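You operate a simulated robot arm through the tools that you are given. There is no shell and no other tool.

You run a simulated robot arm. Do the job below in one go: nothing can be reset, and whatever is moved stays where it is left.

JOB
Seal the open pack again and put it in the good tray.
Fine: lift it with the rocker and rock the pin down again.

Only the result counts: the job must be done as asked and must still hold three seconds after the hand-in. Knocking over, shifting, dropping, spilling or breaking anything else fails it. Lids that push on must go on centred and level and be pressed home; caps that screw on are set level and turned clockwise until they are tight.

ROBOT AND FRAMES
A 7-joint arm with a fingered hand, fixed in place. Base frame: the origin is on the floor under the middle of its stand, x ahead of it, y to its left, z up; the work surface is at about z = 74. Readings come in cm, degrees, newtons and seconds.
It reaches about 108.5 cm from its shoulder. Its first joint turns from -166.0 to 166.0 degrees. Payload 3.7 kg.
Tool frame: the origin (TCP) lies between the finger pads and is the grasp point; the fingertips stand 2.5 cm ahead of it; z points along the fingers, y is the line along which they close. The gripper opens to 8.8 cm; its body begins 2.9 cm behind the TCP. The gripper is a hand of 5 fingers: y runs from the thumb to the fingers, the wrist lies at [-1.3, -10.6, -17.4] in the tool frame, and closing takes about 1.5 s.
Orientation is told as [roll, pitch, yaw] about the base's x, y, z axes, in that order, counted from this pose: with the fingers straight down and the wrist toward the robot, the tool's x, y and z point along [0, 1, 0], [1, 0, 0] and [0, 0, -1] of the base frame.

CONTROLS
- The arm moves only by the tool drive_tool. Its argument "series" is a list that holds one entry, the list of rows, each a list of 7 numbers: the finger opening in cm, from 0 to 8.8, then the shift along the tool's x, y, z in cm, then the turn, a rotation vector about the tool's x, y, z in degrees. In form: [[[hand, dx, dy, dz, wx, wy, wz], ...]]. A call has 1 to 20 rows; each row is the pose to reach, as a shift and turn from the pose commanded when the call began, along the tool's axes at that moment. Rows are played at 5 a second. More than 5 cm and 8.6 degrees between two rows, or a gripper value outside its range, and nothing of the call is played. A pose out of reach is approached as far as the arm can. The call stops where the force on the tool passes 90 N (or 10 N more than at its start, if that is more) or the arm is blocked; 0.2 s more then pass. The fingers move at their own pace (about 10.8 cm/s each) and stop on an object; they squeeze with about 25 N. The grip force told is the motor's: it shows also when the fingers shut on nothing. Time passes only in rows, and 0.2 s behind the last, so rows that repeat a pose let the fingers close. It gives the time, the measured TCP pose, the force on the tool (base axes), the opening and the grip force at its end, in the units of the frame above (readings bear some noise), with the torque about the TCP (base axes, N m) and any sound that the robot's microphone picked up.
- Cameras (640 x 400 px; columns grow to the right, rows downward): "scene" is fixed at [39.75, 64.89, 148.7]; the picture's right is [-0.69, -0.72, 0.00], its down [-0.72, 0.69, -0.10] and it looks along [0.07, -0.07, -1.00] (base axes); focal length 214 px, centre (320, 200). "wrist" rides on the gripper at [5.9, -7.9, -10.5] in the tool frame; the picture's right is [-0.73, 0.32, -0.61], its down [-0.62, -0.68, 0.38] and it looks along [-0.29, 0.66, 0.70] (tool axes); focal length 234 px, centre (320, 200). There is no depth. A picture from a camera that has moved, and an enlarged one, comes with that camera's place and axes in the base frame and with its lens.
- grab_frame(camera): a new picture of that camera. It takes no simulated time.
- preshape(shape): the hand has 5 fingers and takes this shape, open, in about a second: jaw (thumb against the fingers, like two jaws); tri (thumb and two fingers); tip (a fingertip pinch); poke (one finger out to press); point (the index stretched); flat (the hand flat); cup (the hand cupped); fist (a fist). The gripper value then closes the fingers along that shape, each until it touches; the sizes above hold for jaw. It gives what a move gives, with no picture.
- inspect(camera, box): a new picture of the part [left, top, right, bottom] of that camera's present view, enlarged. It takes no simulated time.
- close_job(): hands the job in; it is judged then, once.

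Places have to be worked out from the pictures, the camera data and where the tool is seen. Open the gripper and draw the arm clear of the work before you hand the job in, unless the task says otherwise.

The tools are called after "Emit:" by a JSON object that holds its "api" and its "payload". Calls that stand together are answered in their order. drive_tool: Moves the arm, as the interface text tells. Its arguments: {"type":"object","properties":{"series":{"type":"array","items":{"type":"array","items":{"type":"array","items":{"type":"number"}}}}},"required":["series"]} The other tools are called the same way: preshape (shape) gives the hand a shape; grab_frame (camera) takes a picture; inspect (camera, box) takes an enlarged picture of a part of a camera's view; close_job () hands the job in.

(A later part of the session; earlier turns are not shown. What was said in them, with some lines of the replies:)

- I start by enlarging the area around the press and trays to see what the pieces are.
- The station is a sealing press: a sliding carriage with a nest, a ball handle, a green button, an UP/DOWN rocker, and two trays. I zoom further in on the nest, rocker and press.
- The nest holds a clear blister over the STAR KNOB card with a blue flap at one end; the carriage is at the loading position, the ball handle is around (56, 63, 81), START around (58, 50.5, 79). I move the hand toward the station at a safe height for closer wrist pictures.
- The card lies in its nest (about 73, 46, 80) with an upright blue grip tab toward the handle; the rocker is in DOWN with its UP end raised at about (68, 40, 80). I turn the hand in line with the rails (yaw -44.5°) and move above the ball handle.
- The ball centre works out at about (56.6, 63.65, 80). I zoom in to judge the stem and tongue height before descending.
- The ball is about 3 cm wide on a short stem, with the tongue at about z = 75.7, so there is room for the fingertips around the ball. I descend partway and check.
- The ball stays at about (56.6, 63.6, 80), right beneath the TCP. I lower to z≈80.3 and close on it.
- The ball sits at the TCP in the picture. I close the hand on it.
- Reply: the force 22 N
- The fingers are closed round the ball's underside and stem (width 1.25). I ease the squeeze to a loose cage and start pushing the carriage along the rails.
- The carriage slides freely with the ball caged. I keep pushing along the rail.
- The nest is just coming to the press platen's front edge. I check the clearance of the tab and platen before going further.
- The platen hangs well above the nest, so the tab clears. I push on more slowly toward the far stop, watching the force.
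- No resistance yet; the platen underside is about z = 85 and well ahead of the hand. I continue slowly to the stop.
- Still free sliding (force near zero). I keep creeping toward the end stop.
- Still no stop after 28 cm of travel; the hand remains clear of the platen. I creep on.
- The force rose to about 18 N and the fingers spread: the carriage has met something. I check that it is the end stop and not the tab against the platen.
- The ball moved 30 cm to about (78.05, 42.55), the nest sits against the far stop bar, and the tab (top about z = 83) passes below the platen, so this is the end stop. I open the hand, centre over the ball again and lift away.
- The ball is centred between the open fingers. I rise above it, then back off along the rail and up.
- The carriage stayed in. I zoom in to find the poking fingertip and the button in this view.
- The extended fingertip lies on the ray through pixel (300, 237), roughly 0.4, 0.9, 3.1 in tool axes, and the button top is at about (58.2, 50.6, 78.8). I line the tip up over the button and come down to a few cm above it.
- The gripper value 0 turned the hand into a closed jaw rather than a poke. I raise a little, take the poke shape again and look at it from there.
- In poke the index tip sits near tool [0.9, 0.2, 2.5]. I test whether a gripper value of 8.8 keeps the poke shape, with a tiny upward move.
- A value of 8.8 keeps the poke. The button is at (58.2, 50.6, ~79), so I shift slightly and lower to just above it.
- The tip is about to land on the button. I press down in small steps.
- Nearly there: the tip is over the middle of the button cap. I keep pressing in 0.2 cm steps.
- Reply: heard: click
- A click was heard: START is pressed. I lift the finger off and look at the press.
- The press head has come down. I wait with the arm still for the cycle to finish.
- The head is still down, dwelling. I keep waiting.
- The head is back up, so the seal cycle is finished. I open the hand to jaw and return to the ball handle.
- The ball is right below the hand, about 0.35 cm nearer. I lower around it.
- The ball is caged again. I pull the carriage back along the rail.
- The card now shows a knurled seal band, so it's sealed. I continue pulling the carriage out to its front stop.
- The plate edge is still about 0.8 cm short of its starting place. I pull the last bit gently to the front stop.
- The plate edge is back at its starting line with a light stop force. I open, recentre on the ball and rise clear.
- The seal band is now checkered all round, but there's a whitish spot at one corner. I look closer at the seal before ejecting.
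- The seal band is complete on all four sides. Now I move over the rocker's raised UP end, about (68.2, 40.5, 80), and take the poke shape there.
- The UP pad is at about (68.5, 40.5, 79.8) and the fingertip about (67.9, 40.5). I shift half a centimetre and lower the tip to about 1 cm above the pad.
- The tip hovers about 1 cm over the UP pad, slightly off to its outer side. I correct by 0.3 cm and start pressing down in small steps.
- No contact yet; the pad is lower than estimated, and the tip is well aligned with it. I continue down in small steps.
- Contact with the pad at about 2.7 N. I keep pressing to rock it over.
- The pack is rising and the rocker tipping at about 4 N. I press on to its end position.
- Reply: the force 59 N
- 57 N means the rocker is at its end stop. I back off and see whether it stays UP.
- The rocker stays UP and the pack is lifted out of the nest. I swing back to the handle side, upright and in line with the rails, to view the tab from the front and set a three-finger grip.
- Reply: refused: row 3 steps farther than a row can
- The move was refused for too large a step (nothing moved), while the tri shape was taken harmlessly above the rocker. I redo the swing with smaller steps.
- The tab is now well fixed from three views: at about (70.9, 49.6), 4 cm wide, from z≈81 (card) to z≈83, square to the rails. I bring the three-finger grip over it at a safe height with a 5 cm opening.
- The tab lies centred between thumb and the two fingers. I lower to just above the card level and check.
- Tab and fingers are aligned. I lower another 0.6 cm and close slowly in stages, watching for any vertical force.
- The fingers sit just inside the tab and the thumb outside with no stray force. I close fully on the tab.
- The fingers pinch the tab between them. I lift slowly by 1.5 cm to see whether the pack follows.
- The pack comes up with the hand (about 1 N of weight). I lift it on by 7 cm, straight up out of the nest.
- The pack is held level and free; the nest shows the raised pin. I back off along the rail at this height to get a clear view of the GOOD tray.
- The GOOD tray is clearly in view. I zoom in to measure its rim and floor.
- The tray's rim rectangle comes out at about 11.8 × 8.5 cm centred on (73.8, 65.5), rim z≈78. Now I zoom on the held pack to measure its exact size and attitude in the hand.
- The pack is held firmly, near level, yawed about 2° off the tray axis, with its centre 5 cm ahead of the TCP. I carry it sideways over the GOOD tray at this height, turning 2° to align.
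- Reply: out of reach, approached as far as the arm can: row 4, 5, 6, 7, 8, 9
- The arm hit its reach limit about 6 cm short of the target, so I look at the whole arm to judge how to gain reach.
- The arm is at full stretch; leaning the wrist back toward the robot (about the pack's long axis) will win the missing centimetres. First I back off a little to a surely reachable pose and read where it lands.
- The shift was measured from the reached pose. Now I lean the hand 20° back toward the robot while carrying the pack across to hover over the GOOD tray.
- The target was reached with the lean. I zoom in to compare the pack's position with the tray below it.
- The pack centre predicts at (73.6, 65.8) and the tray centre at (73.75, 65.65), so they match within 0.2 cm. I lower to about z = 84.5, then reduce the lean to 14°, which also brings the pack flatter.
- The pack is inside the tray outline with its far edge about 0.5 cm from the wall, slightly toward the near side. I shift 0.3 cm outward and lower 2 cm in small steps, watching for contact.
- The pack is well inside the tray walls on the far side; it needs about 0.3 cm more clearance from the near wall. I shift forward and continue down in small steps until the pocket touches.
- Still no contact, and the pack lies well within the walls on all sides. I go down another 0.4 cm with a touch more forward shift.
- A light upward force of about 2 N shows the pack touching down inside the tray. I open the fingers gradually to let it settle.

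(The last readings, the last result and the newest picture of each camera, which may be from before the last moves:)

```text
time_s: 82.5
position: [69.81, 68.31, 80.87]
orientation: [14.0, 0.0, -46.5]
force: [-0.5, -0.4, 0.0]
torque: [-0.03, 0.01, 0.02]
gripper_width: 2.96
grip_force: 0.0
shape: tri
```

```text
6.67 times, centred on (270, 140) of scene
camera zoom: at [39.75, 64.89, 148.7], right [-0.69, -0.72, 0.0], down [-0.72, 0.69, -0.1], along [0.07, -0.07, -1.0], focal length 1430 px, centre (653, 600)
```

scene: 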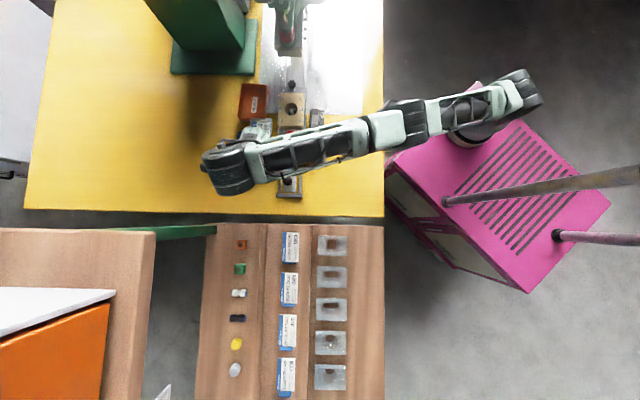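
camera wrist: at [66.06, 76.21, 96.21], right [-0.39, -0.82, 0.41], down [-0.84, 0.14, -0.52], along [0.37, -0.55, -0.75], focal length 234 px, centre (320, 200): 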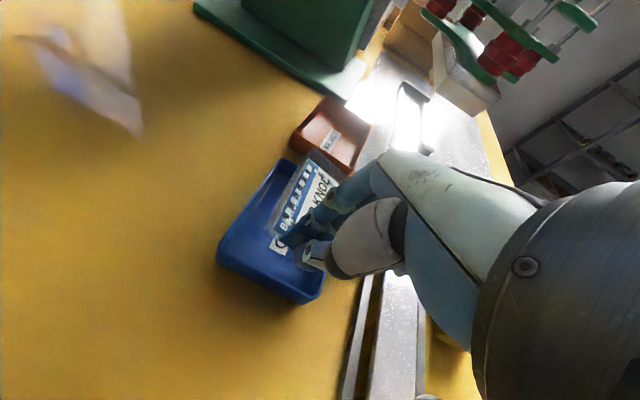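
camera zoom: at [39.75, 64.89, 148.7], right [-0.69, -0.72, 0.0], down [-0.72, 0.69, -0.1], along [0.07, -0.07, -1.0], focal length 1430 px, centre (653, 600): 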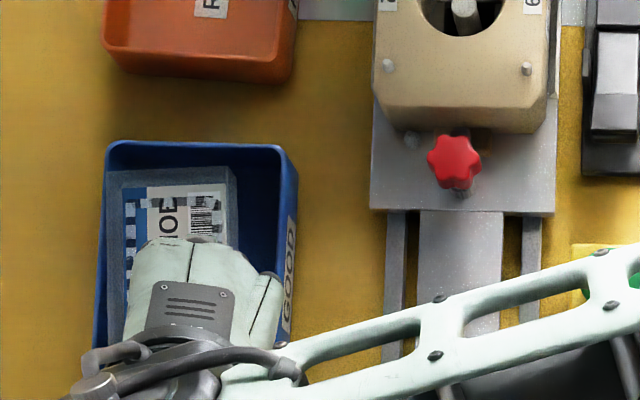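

The pack has settled into the tray. I rise straight up clear of the tab and then back toward the robot, un-leaning.

Emit:
{"api": "drive_tool", "payload": {"series": [[[3, 0.24, 0, -0.97, 0, 0, 0], [3, 0.6, 0, -2.42, 0, 0, 0], [3, 0.9, 0, -4.0, 0, 0, 0], [3, 0, 0, -5.4, 0, 0, 0], [3, -2.43, 0, -6.79, 0, -3, 0], [3, -4.85, 0, -9.45, 0, -7, 0], [3, -7.5, 0, -11.15, 0, -11, 0], [3, -10, 0, -12, 0, -14, 0], [3, -10, 0, -12, 0, -14, 0]]]}}

Emit:
{"api": "grab_frame", "payload": {"camera": "wrist"}}

Emit:
{"api": "grab_frame", "payload": {"camera": "scene"}}

```text
time_s: 84.5
position: [60.68, 59.45, 90.15]
orientation: [-0.1, 0.0, -46.5]
force: [0.1, 0.7, 0.2]
torque: [-0.01, -0.01, 0.01]
gripper_width: 2.95
grip_force: 0.0
shape: tri
```

```text
taken
camera wrist: at [59.45, 69.18, 100.67], right [-0.3, -0.73, 0.61], down [-0.92, 0.06, -0.38], along [0.24, -0.68, -0.7], focal length 234 px, centre (320, 200)
```

wrist: 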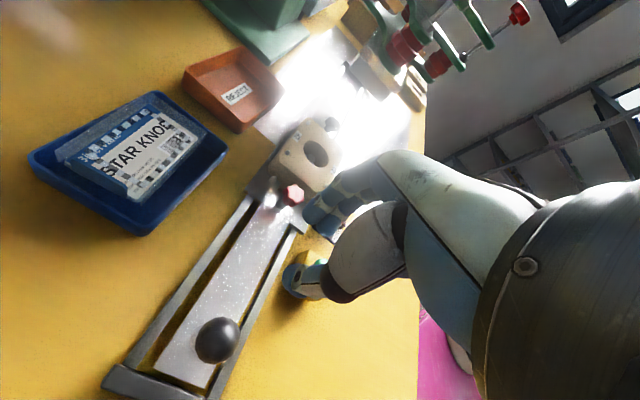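

```text
taken
```

scene: 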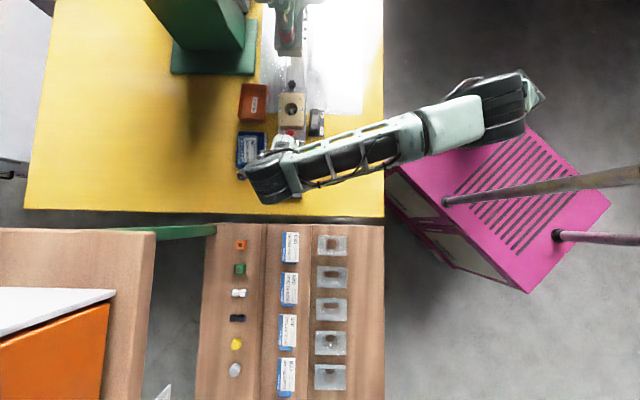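

The arm is clear. I check closely how the pack lies in the tray.

Emit:
{"api": "inspect", "payload": {"camera": "wrist", "box": [20, 80, 240, 240]}}

Emit:
{"api": "inspect", "payload": {"camera": "scene", "box": [225, 120, 281, 180]}}

```text
2.50 times, centred on (130, 160) of wrist
camera zoom: at [59.45, 69.18, 100.67], right [-0.3, -0.73, 0.61], down [-0.92, 0.06, -0.38], along [0.24, -0.68, -0.7], focal length 585 px, centre (795, 300)
```

zoom: 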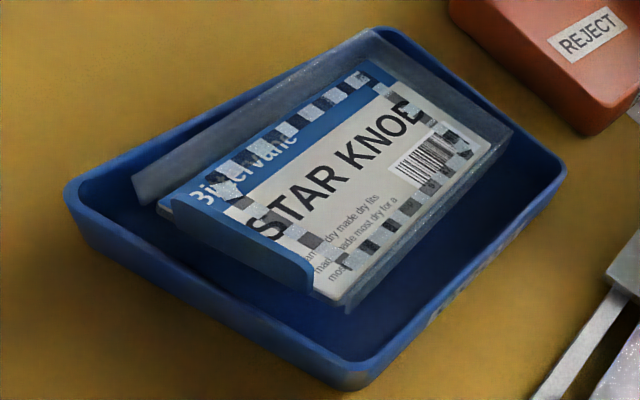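

```text
6.67 times, centred on (253, 150) of scene
camera zoom: at [39.75, 64.89, 148.7], right [-0.69, -0.72, 0.0], down [-0.72, 0.69, -0.1], along [0.07, -0.07, -1.0], focal length 1430 px, centre (767, 533)
```

zoom: 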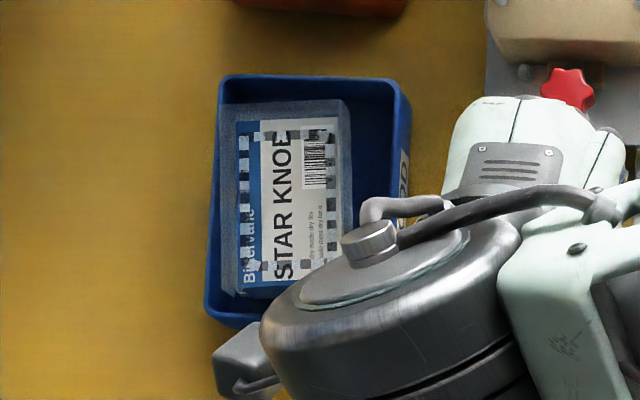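

The pack lies in the tray but sits against the far-left side, perhaps with one flange corner on the rim. I move the camera for a better look.

Emit:
{"api": "drive_tool", "payload": {"series": [[[3, 2, 0, 0, 0, 0, 0], [3, 4, -1, 0, 0, 0, 0], [3, 4.5, -2, 0, 0, 0, 0]]]}}

Emit:
{"api": "grab_frame", "payload": {"camera": "wrist"}}

Emit:
{"api": "inspect", "payload": {"camera": "wrist", "box": [110, 110, 270, 270]}}

```text
time_s: 85.3
position: [62.74, 64.11, 89.99]
orientation: [0.0, -0.1, -46.4]
force: [0.0, -1.4, 1.2]
torque: [-0.03, 0.03, -0.01]
gripper_width: 2.97
grip_force: 0.0
shape: tri
```

```text
taken
camera wrist: at [61.47, 73.77, 100.67], right [-0.3, -0.73, 0.61], down [-0.92, 0.06, -0.38], along [0.24, -0.68, -0.7], focal length 234 px, centre (320, 200)
```

wrist: 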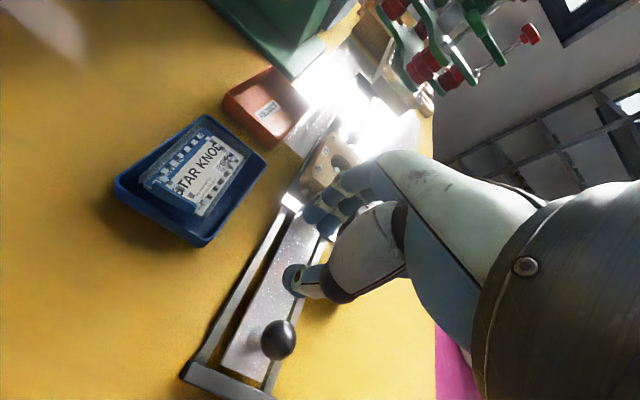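

```text
2.50 times, centred on (190, 190) of wrist
camera zoom: at [61.47, 73.77, 100.67], right [-0.3, -0.73, 0.61], down [-0.92, 0.06, -0.38], along [0.24, -0.68, -0.7], focal length 585 px, centre (645, 225)
```

zoom: 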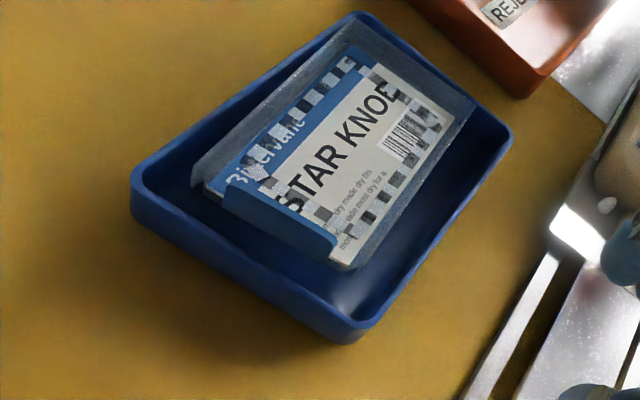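

Emit:
{"api": "inspect", "payload": {"camera": "wrist", "box": [150, 105, 246, 165]}}

Emit:
{"api": "inspect", "payload": {"camera": "scene", "box": [232, 125, 280, 175]}}

```text
6.67 times, centred on (198, 135) of wrist
camera zoom: at [61.47, 73.77, 100.67], right [-0.3, -0.73, 0.61], down [-0.92, 0.06, -0.38], along [0.24, -0.68, -0.7], focal length 1561 px, centre (1133, 633)
```

zoom: 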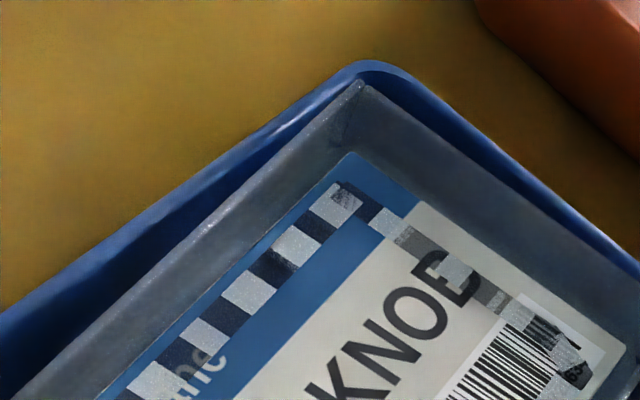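

```text
8.00 times, centred on (256, 150) of scene
camera zoom: at [39.75, 64.89, 148.7], right [-0.69, -0.72, 0.0], down [-0.72, 0.69, -0.1], along [0.07, -0.07, -1.0], focal length 1716 px, centre (832, 600)
```

zoom: 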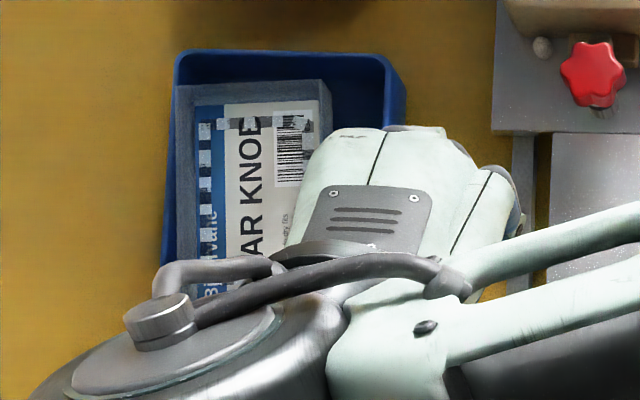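

The flange lies inside the rim on all sides, so the pack is properly in the GOOD tray. Now I go over the rocker's raised DOWN end and take the poke shape.

Emit:
{"api": "drive_tool", "payload": {"series": [[[3, -2.5, 2.5, -0.5, 0, 0, 0], [3, -5, 5.5, -1, 0, 0, 0], [3, -7.5, 8.5, -1, 0, 0, 0], [3, -10, 11.3, -1, 0, 0, 0], [3, -12, 13.5, -0.5, 0, 0, -1], [3, -13.4, 14.6, 0, 0, 0, -2], [3, -13.4, 14.6, 0, 0, 0, -2]]]}}

Emit:
{"api": "preshape", "payload": {"shape": "poke"}}

Emit:
{"api": "grab_frame", "payload": {"camera": "wrist"}}

Emit:
{"api": "inspect", "payload": {"camera": "wrist", "box": [160, 150, 400, 310]}}

Emit:
{"api": "inspect", "payload": {"camera": "scene", "box": [225, 85, 345, 185]}}

```text
time_s: 86.9
position: [63.1, 44.16, 90.22]
orientation: [0.0, -0.1, -44.3]
force: [-0.6, -0.8, 0.3]
torque: [0.03, -0.03, 0.0]
gripper_width: 2.96
grip_force: 0.1
shape: tri
```

```text
time_s: 87.8
position: [63.12, 44.3, 90.17]
orientation: [0.0, 0.0, -44.4]
force: [0.7, -0.6, 0.7]
torque: [0.0, -0.01, -0.01]
gripper_width: 0.0
grip_force: 0.0
shape: poke
```

```text
taken
camera wrist: at [61.47, 53.93, 100.73], right [-0.28, -0.74, 0.61], down [-0.92, 0.03, -0.38], along [0.27, -0.67, -0.7], focal length 234 px, centre (320, 200)
```

wrist: 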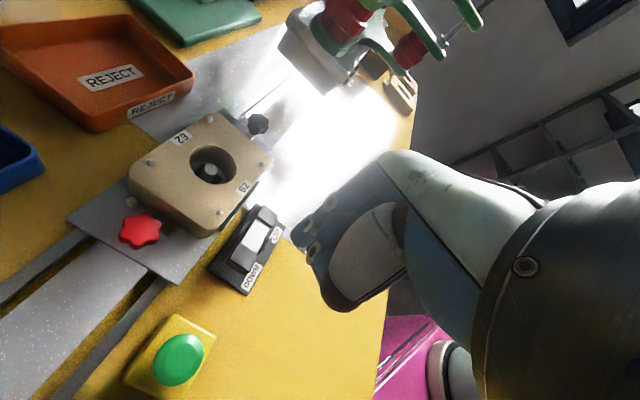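

```text
2.50 times, centred on (280, 230) of wrist
camera zoom: at [61.47, 53.93, 100.73], right [-0.28, -0.74, 0.61], down [-0.92, 0.03, -0.38], along [0.27, -0.67, -0.7], focal length 585 px, centre (420, 125)
```

zoom: 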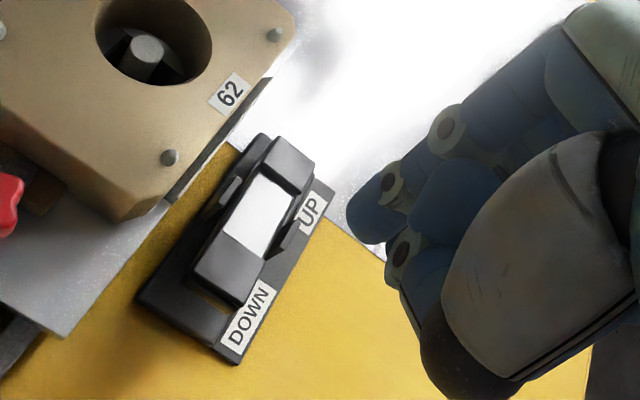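

```text
4.00 times, centred on (285, 135) of scene
camera zoom: at [39.75, 64.89, 148.7], right [-0.69, -0.72, 0.0], down [-0.72, 0.69, -0.1], along [0.07, -0.07, -1.0], focal length 858 px, centre (460, 460)
```

zoom: 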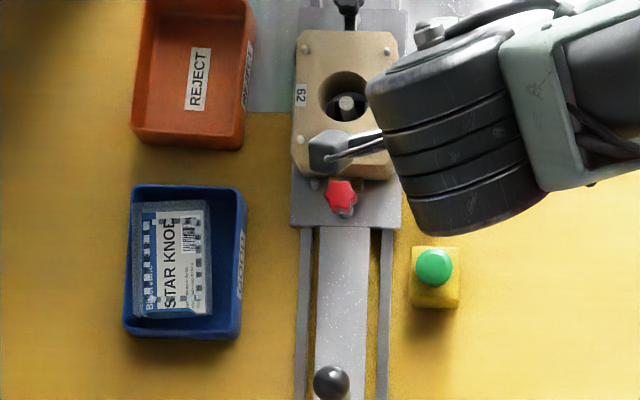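

The DOWN pad is at about (64.5, 44.8, 78.8). I shift the tip over it and lower to about 1.5 cm above.

Emit:
{"api": "drive_tool", "payload": {"series": [[[8.8, 0.47, 0.41, 2, 0, 0, 0], [8.8, 0.47, 0.41, 4, 0, 0, 0], [8.8, 0.47, 0.41, 6, 0, 0, 0], [8.8, 0.47, 0.41, 7.4, 0, 0, 0], [8.8, 0.47, 0.41, 7.4, 0, 0, 0]]]}}

Emit:
{"api": "inspect", "payload": {"camera": "wrist", "box": [200, 160, 400, 310]}}

```text
time_s: 89.0
position: [63.78, 44.3, 82.9]
orientation: [0.0, -0.1, -44.4]
force: [0.2, 0.2, 0.0]
torque: [0.01, -0.01, -0.01]
gripper_width: 0.01
grip_force: 0.0
shape: poke
```

```text
2.67 times, centred on (300, 235) of wrist
camera zoom: at [62.13, 54.09, 93.48], right [-0.28, -0.74, 0.61], down [-0.92, 0.03, -0.38], along [0.27, -0.67, -0.7], focal length 624 px, centre (373, 107)
```

zoom: 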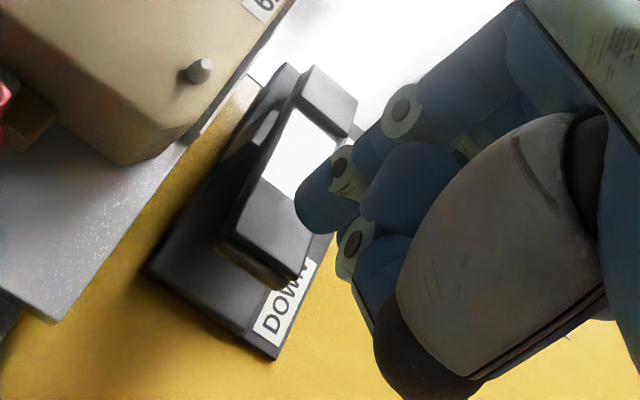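

The tip is nearly over the DOWN pad's centre. I move 0.3 cm toward the pad's end and press down in small steps.

Emit:
{"api": "drive_tool", "payload": {"series": [[[8.8, -0.1, -0.3, 0.5, 0, 0, 0], [8.8, -0.1, -0.3, 1.0, 0, 0, 0], [8.8, -0.1, -0.3, 1.4, 0, 0, 0], [8.8, -0.1, -0.3, 1.8, 0, 0, 0], [8.8, -0.1, -0.3, 2.1, 0, 0, 0]]]}}

Emit:
{"api": "inspect", "payload": {"camera": "wrist", "box": [200, 140, 400, 290]}}

```text
time_s: 90.2
position: [63.29, 44.41, 80.59]
orientation: [0.0, 0.0, -44.5]
force: [-0.1, -1.3, 0.0]
torque: [-0.02, 0.0, 0.01]
gripper_width: 0.0
grip_force: 0.0
shape: poke
```

```text
2.67 times, centred on (300, 215) of wrist
camera zoom: at [61.67, 54.07, 91.27], right [-0.28, -0.74, 0.61], down [-0.92, 0.03, -0.38], along [0.27, -0.67, -0.7], focal length 624 px, centre (373, 160)
```

zoom: 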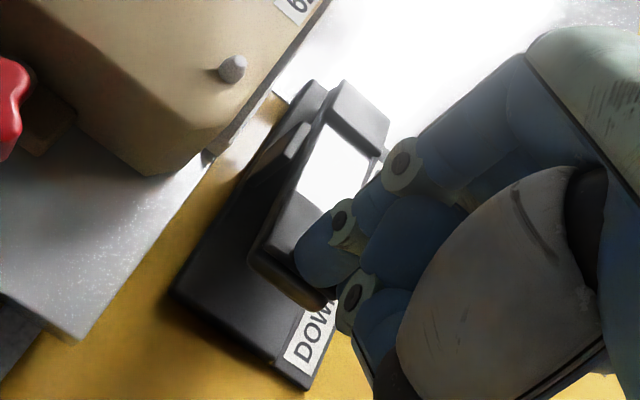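

Not in contact yet, but the tip is over the pad. I continue pressing down.

Emit:
{"api": "drive_tool", "payload": {"series": [[[8.8, 0, 0, 0.3, 0, 0, 0], [8.8, 0, 0, 0.6, 0, 0, 0], [8.8, 0, 0, 0.9, 0, 0, 0], [8.8, 0, 0, 1.2, 0, 0, 0]]]}}

Emit:
{"api": "inspect", "payload": {"camera": "wrist", "box": [200, 120, 400, 270]}}

```text
time_s: 91.2
position: [63.29, 44.59, 79.48]
orientation: [0.0, 0.0, -44.5]
force: [-0.6, 0.4, 0.7]
torque: [-0.02, -0.02, -0.02]
gripper_width: 0.01
grip_force: 0.0
shape: poke
```

```text
2.67 times, centred on (300, 195) of wrist
camera zoom: at [61.65, 54.24, 90.04], right [-0.28, -0.74, 0.61], down [-0.92, 0.03, -0.38], along [0.27, -0.67, -0.7], focal length 624 px, centre (373, 213)
```

zoom: 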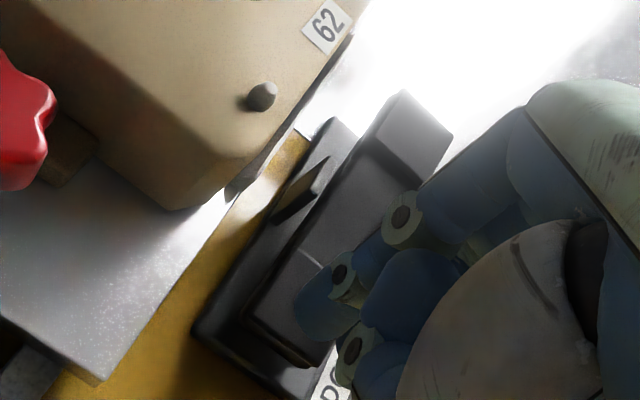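

The rocker is tipping over with little force. I press on to its end stop.

Emit:
{"api": "drive_tool", "payload": {"series": [[[8.8, 0, 0, 0.25, 0, 0, 0], [8.8, 0, 0, 0.5, 0, 0, 0], [8.8, 0, 0, 0.7, 0, 0, 0]]]}}

Emit:
{"api": "inspect", "payload": {"camera": "wrist", "box": [200, 120, 400, 270]}}

```text
time_s: 92.0
position: [63.26, 44.48, 78.57]
orientation: [0.0, 0.0, -44.4]
force: [-0.4, 1.3, 2.1]
torque: [-0.01, -0.02, 0.01]
gripper_width: 0.0
grip_force: 0.0
shape: poke
```

```text
2.67 times, centred on (300, 195) of wrist
camera zoom: at [61.63, 54.25, 89.32], right [-0.28, -0.74, 0.61], down [-0.92, 0.03, -0.38], along [0.27, -0.67, -0.7], focal length 624 px, centre (373, 213)
```

zoom: 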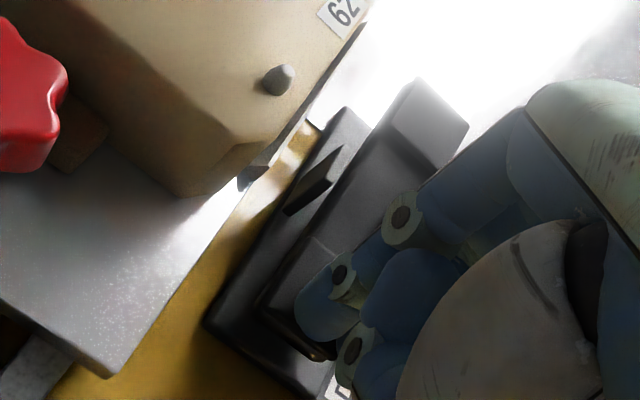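

Force is still only 2 N; I press a little further in small steps until it bottoms out.

Emit:
{"api": "drive_tool", "payload": {"series": [[[8.8, 0, 0, 0.15, 0, 0, 0], [8.8, 0, 0, 0.3, 0, 0, 0]]]}}

Emit:
{"api": "inspect", "payload": {"camera": "wrist", "box": [200, 120, 400, 270]}}

```text
time_s: 92.6
position: [63.26, 44.51, 78.62]
orientation: [0.2, 0.1, -44.4]
force: [1.0, 4.9, 26.4]
torque: [0.15, -0.13, -0.01]
gripper_width: 0.01
grip_force: 0.1
shape: poke
```

```text
2.67 times, centred on (300, 195) of wrist
camera zoom: at [61.65, 54.17, 89.25], right [-0.28, -0.75, 0.6], down [-0.92, 0.03, -0.39], along [0.27, -0.66, -0.7], focal length 624 px, centre (373, 213)
```

zoom: 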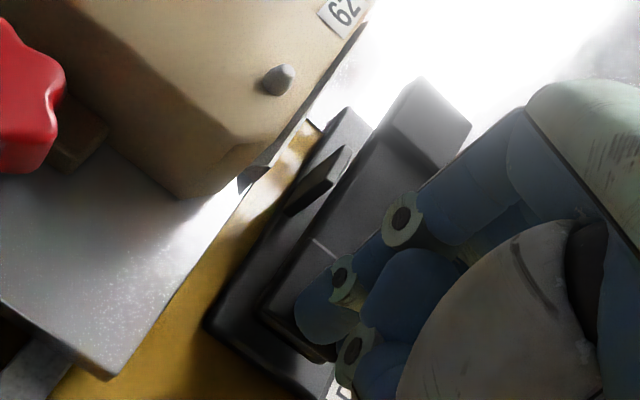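

The rocker has bottomed out (26 N). I lift the finger away and check that it stays DOWN and the pin has gone down.

Emit:
{"api": "drive_tool", "payload": {"series": [[[8.8, 0, 0, -1, 0, 0, 0], [8.8, 0, 0, -4, 0, 0, 0], [8.8, 0, 0, -8, 0, 0, 0], [8.8, 0, -2, -12, 0, 0, 0]]]}}

Emit:
{"api": "grab_frame", "payload": {"camera": "wrist"}}

Emit:
{"api": "inspect", "payload": {"camera": "wrist", "box": [110, 90, 310, 300]}}

Emit:
{"api": "inspect", "payload": {"camera": "scene", "box": [225, 85, 345, 205]}}

```text
time_s: 93.6
position: [62.01, 45.94, 90.48]
orientation: [-0.1, 0.0, -44.5]
force: [0.6, 0.3, 0.2]
torque: [0.0, 0.0, 0.0]
gripper_width: 0.01
grip_force: 0.0
shape: poke
```

```text
taken
camera wrist: at [60.48, 55.62, 101.13], right [-0.28, -0.74, 0.61], down [-0.92, 0.03, -0.38], along [0.27, -0.67, -0.7], focal length 234 px, centre (320, 200)
```

wrist: 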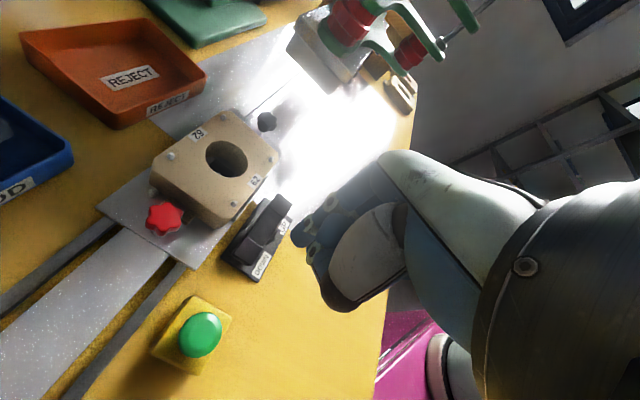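

```text
1.90 times, centred on (210, 195) of wrist
camera zoom: at [60.48, 55.62, 101.13], right [-0.28, -0.74, 0.61], down [-0.92, 0.03, -0.38], along [0.27, -0.67, -0.7], focal length 446 px, centre (530, 210)
```

zoom: 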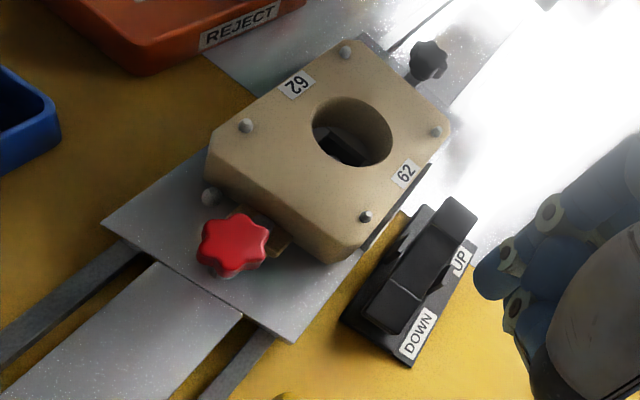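

```text
3.33 times, centred on (285, 145) of scene
camera zoom: at [39.75, 64.89, 148.7], right [-0.69, -0.72, 0.0], down [-0.72, 0.69, -0.1], along [0.07, -0.07, -1.0], focal length 715 px, centre (437, 383)
```

zoom: 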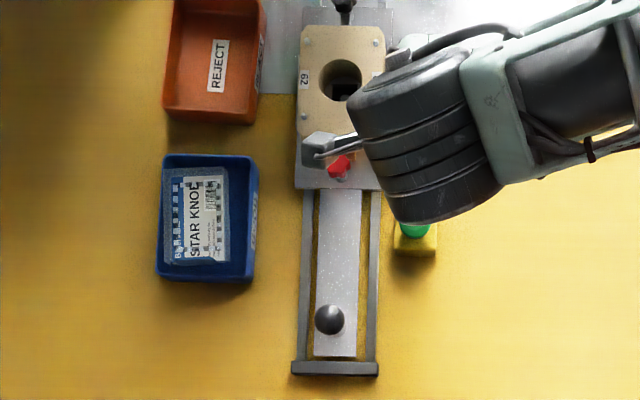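

Rocker is back DOWN and the pin has retracted. I take one last close look at the pack in the tray.

Emit:
{"api": "inspect", "payload": {"camera": "scene", "box": [230, 125, 274, 173]}}

```text
8.33 times, centred on (252, 149) of scene
camera zoom: at [39.75, 64.89, 148.7], right [-0.69, -0.72, 0.0], down [-0.72, 0.69, -0.1], along [0.07, -0.07, -1.0], focal length 1787 px, centre (887, 625)
```

zoom: 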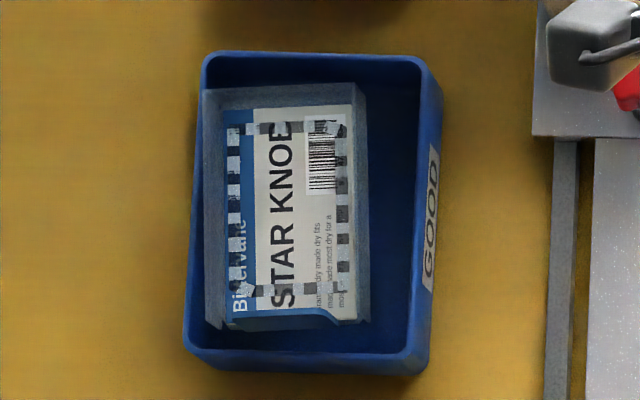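

The pack rests in the GOOD tray, propped on its pocket, inside all four walls; rocker and pin are down and the carriage is at its start. I draw the arm back and up toward its starting place and open the hand.

Emit:
{"api": "drive_tool", "payload": {"series": [[[8.8, 0, -1, -4, 0, 0, 0], [8.8, -2, -4, -7, 0, 0, -5], [8.8, -4, -7, -10, 0, 0, -12], [8.8, -6, -10, -12, 0, 0, -19], [8.8, -8, -13, -14, 0, 0, -26], [8.8, -9.5, -16, -16, 0, 0, -33], [8.8, -10.4, -17.8, -18, 0, 0, -40]]]}}

Emit:
{"api": "preshape", "payload": {"shape": "jaw"}}

Emit:
{"api": "grab_frame", "payload": {"camera": "scene"}}

Emit:
{"api": "inspect", "payload": {"camera": "scene", "box": [220, 70, 340, 205]}}

Emit:
{"api": "inspect", "payload": {"camera": "wrist", "box": [120, 60, 380, 260]}}

```text
time_s: 95.2
position: [41.89, 51.04, 108.42]
orientation: [-0.1, -0.1, -4.4]
force: [0.3, 0.7, 0.7]
torque: [0.03, 0.01, -0.01]
gripper_width: 0.0
grip_force: 0.0
shape: poke
```

```text
time_s: 96.1
position: [41.8, 50.89, 108.38]
orientation: [0.0, -0.1, -4.5]
force: [0.2, -0.1, -0.4]
torque: [0.02, 0.0, 0.03]
gripper_width: 8.79
grip_force: 0.0
shape: jaw
```

```text
taken
```

scene: 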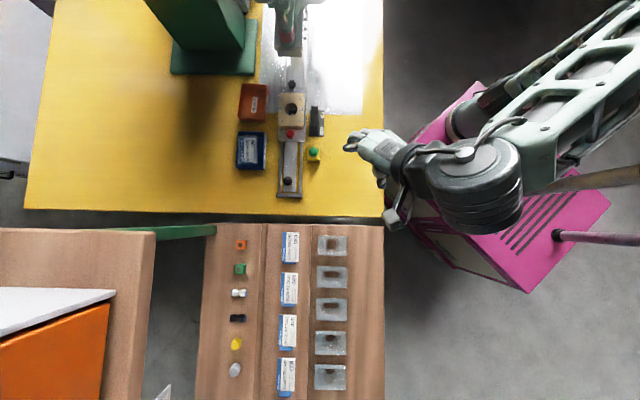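

```text
2.96 times, centred on (280, 138) of scene
camera zoom: at [39.75, 64.89, 148.7], right [-0.69, -0.72, 0.0], down [-0.72, 0.69, -0.1], along [0.07, -0.07, -1.0], focal length 636 px, centre (438, 385)
```

zoom: 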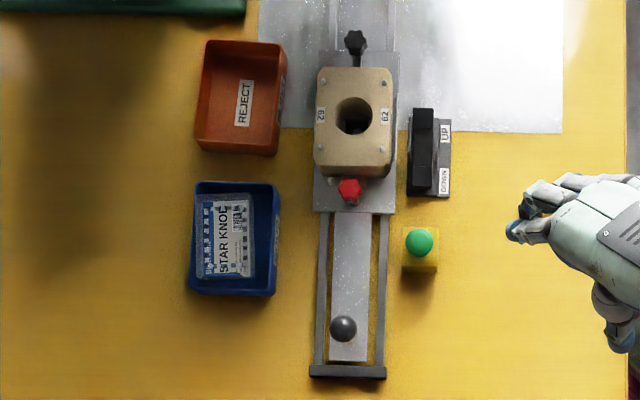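

```text
2.00 times, centred on (250, 160) of wrist
camera zoom: at [34.35, 57.39, 118.96], right [0.27, -0.75, 0.61], down [-0.73, -0.57, -0.38], along [0.63, -0.34, -0.7], focal length 468 px, centre (460, 280)
```

zoom: 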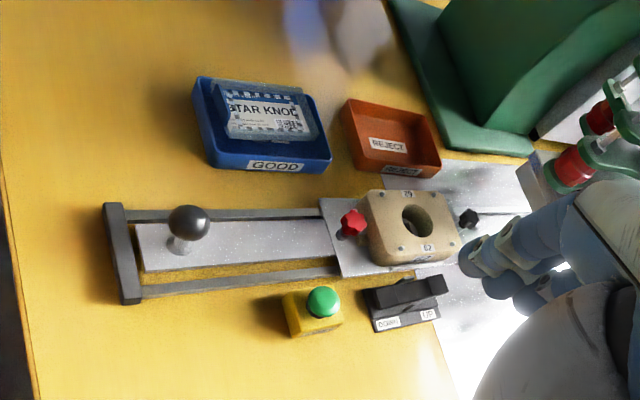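

I take one more close look at the pack from this side angle before handing in.

Emit:
{"api": "inspect", "payload": {"camera": "wrist", "box": [205, 90, 295, 155]}}

```text
6.15 times, centred on (250, 122) of wrist
camera zoom: at [34.35, 57.39, 118.96], right [0.27, -0.75, 0.61], down [-0.73, -0.57, -0.38], along [0.63, -0.34, -0.7], focal length 1441 px, centre (751, 677)
```

zoom: 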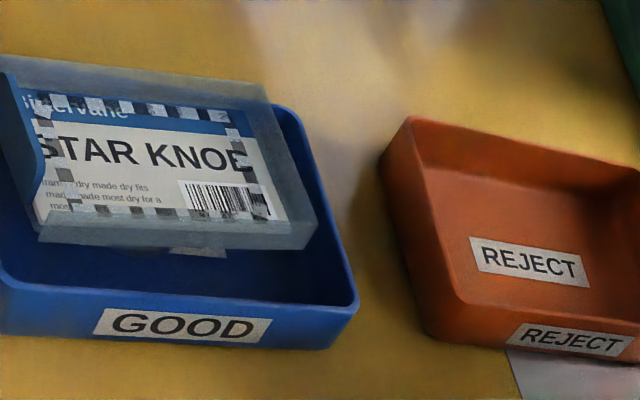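

The pack is sealed and at rest in the GOOD tray. The rocker is DOWN with the pin retracted, the carriage is out, nothing else has moved, and the open hand is clear. I hand the job in.

Emit:
{"api": "close_job", "payload": {}}

```text
The job is handed in.
```

The STAR KNOB pack has been sealed again and is in the GOOD tray. The job is handed in, but I haven't seen how it was judged.

- **Seal:** I pushed the carriage to its stop under the press and pressed START. The press came down and lifted again, and the card then showed a sealed band on all four sides.
- **Lifting out:** I pulled the carriage back to the front and rocked the rocker UP, which raised the pack on the pin. I then took the pack out by its blue tab.
- **Rocker:** I rocked it DOWN again afterwards. It stayed down and the pin went back in.
- **How the pack lies:** It is not quite flat. It sits about 1 cm off centre toward the side away from the robot, and one flange corner probably rests on the tray rim. It stayed still after I let go, so I left it rather than risk knocking the tray.

Nothing else appeared to move. The carriage is back at its start, and the arm is clear with the hand open.
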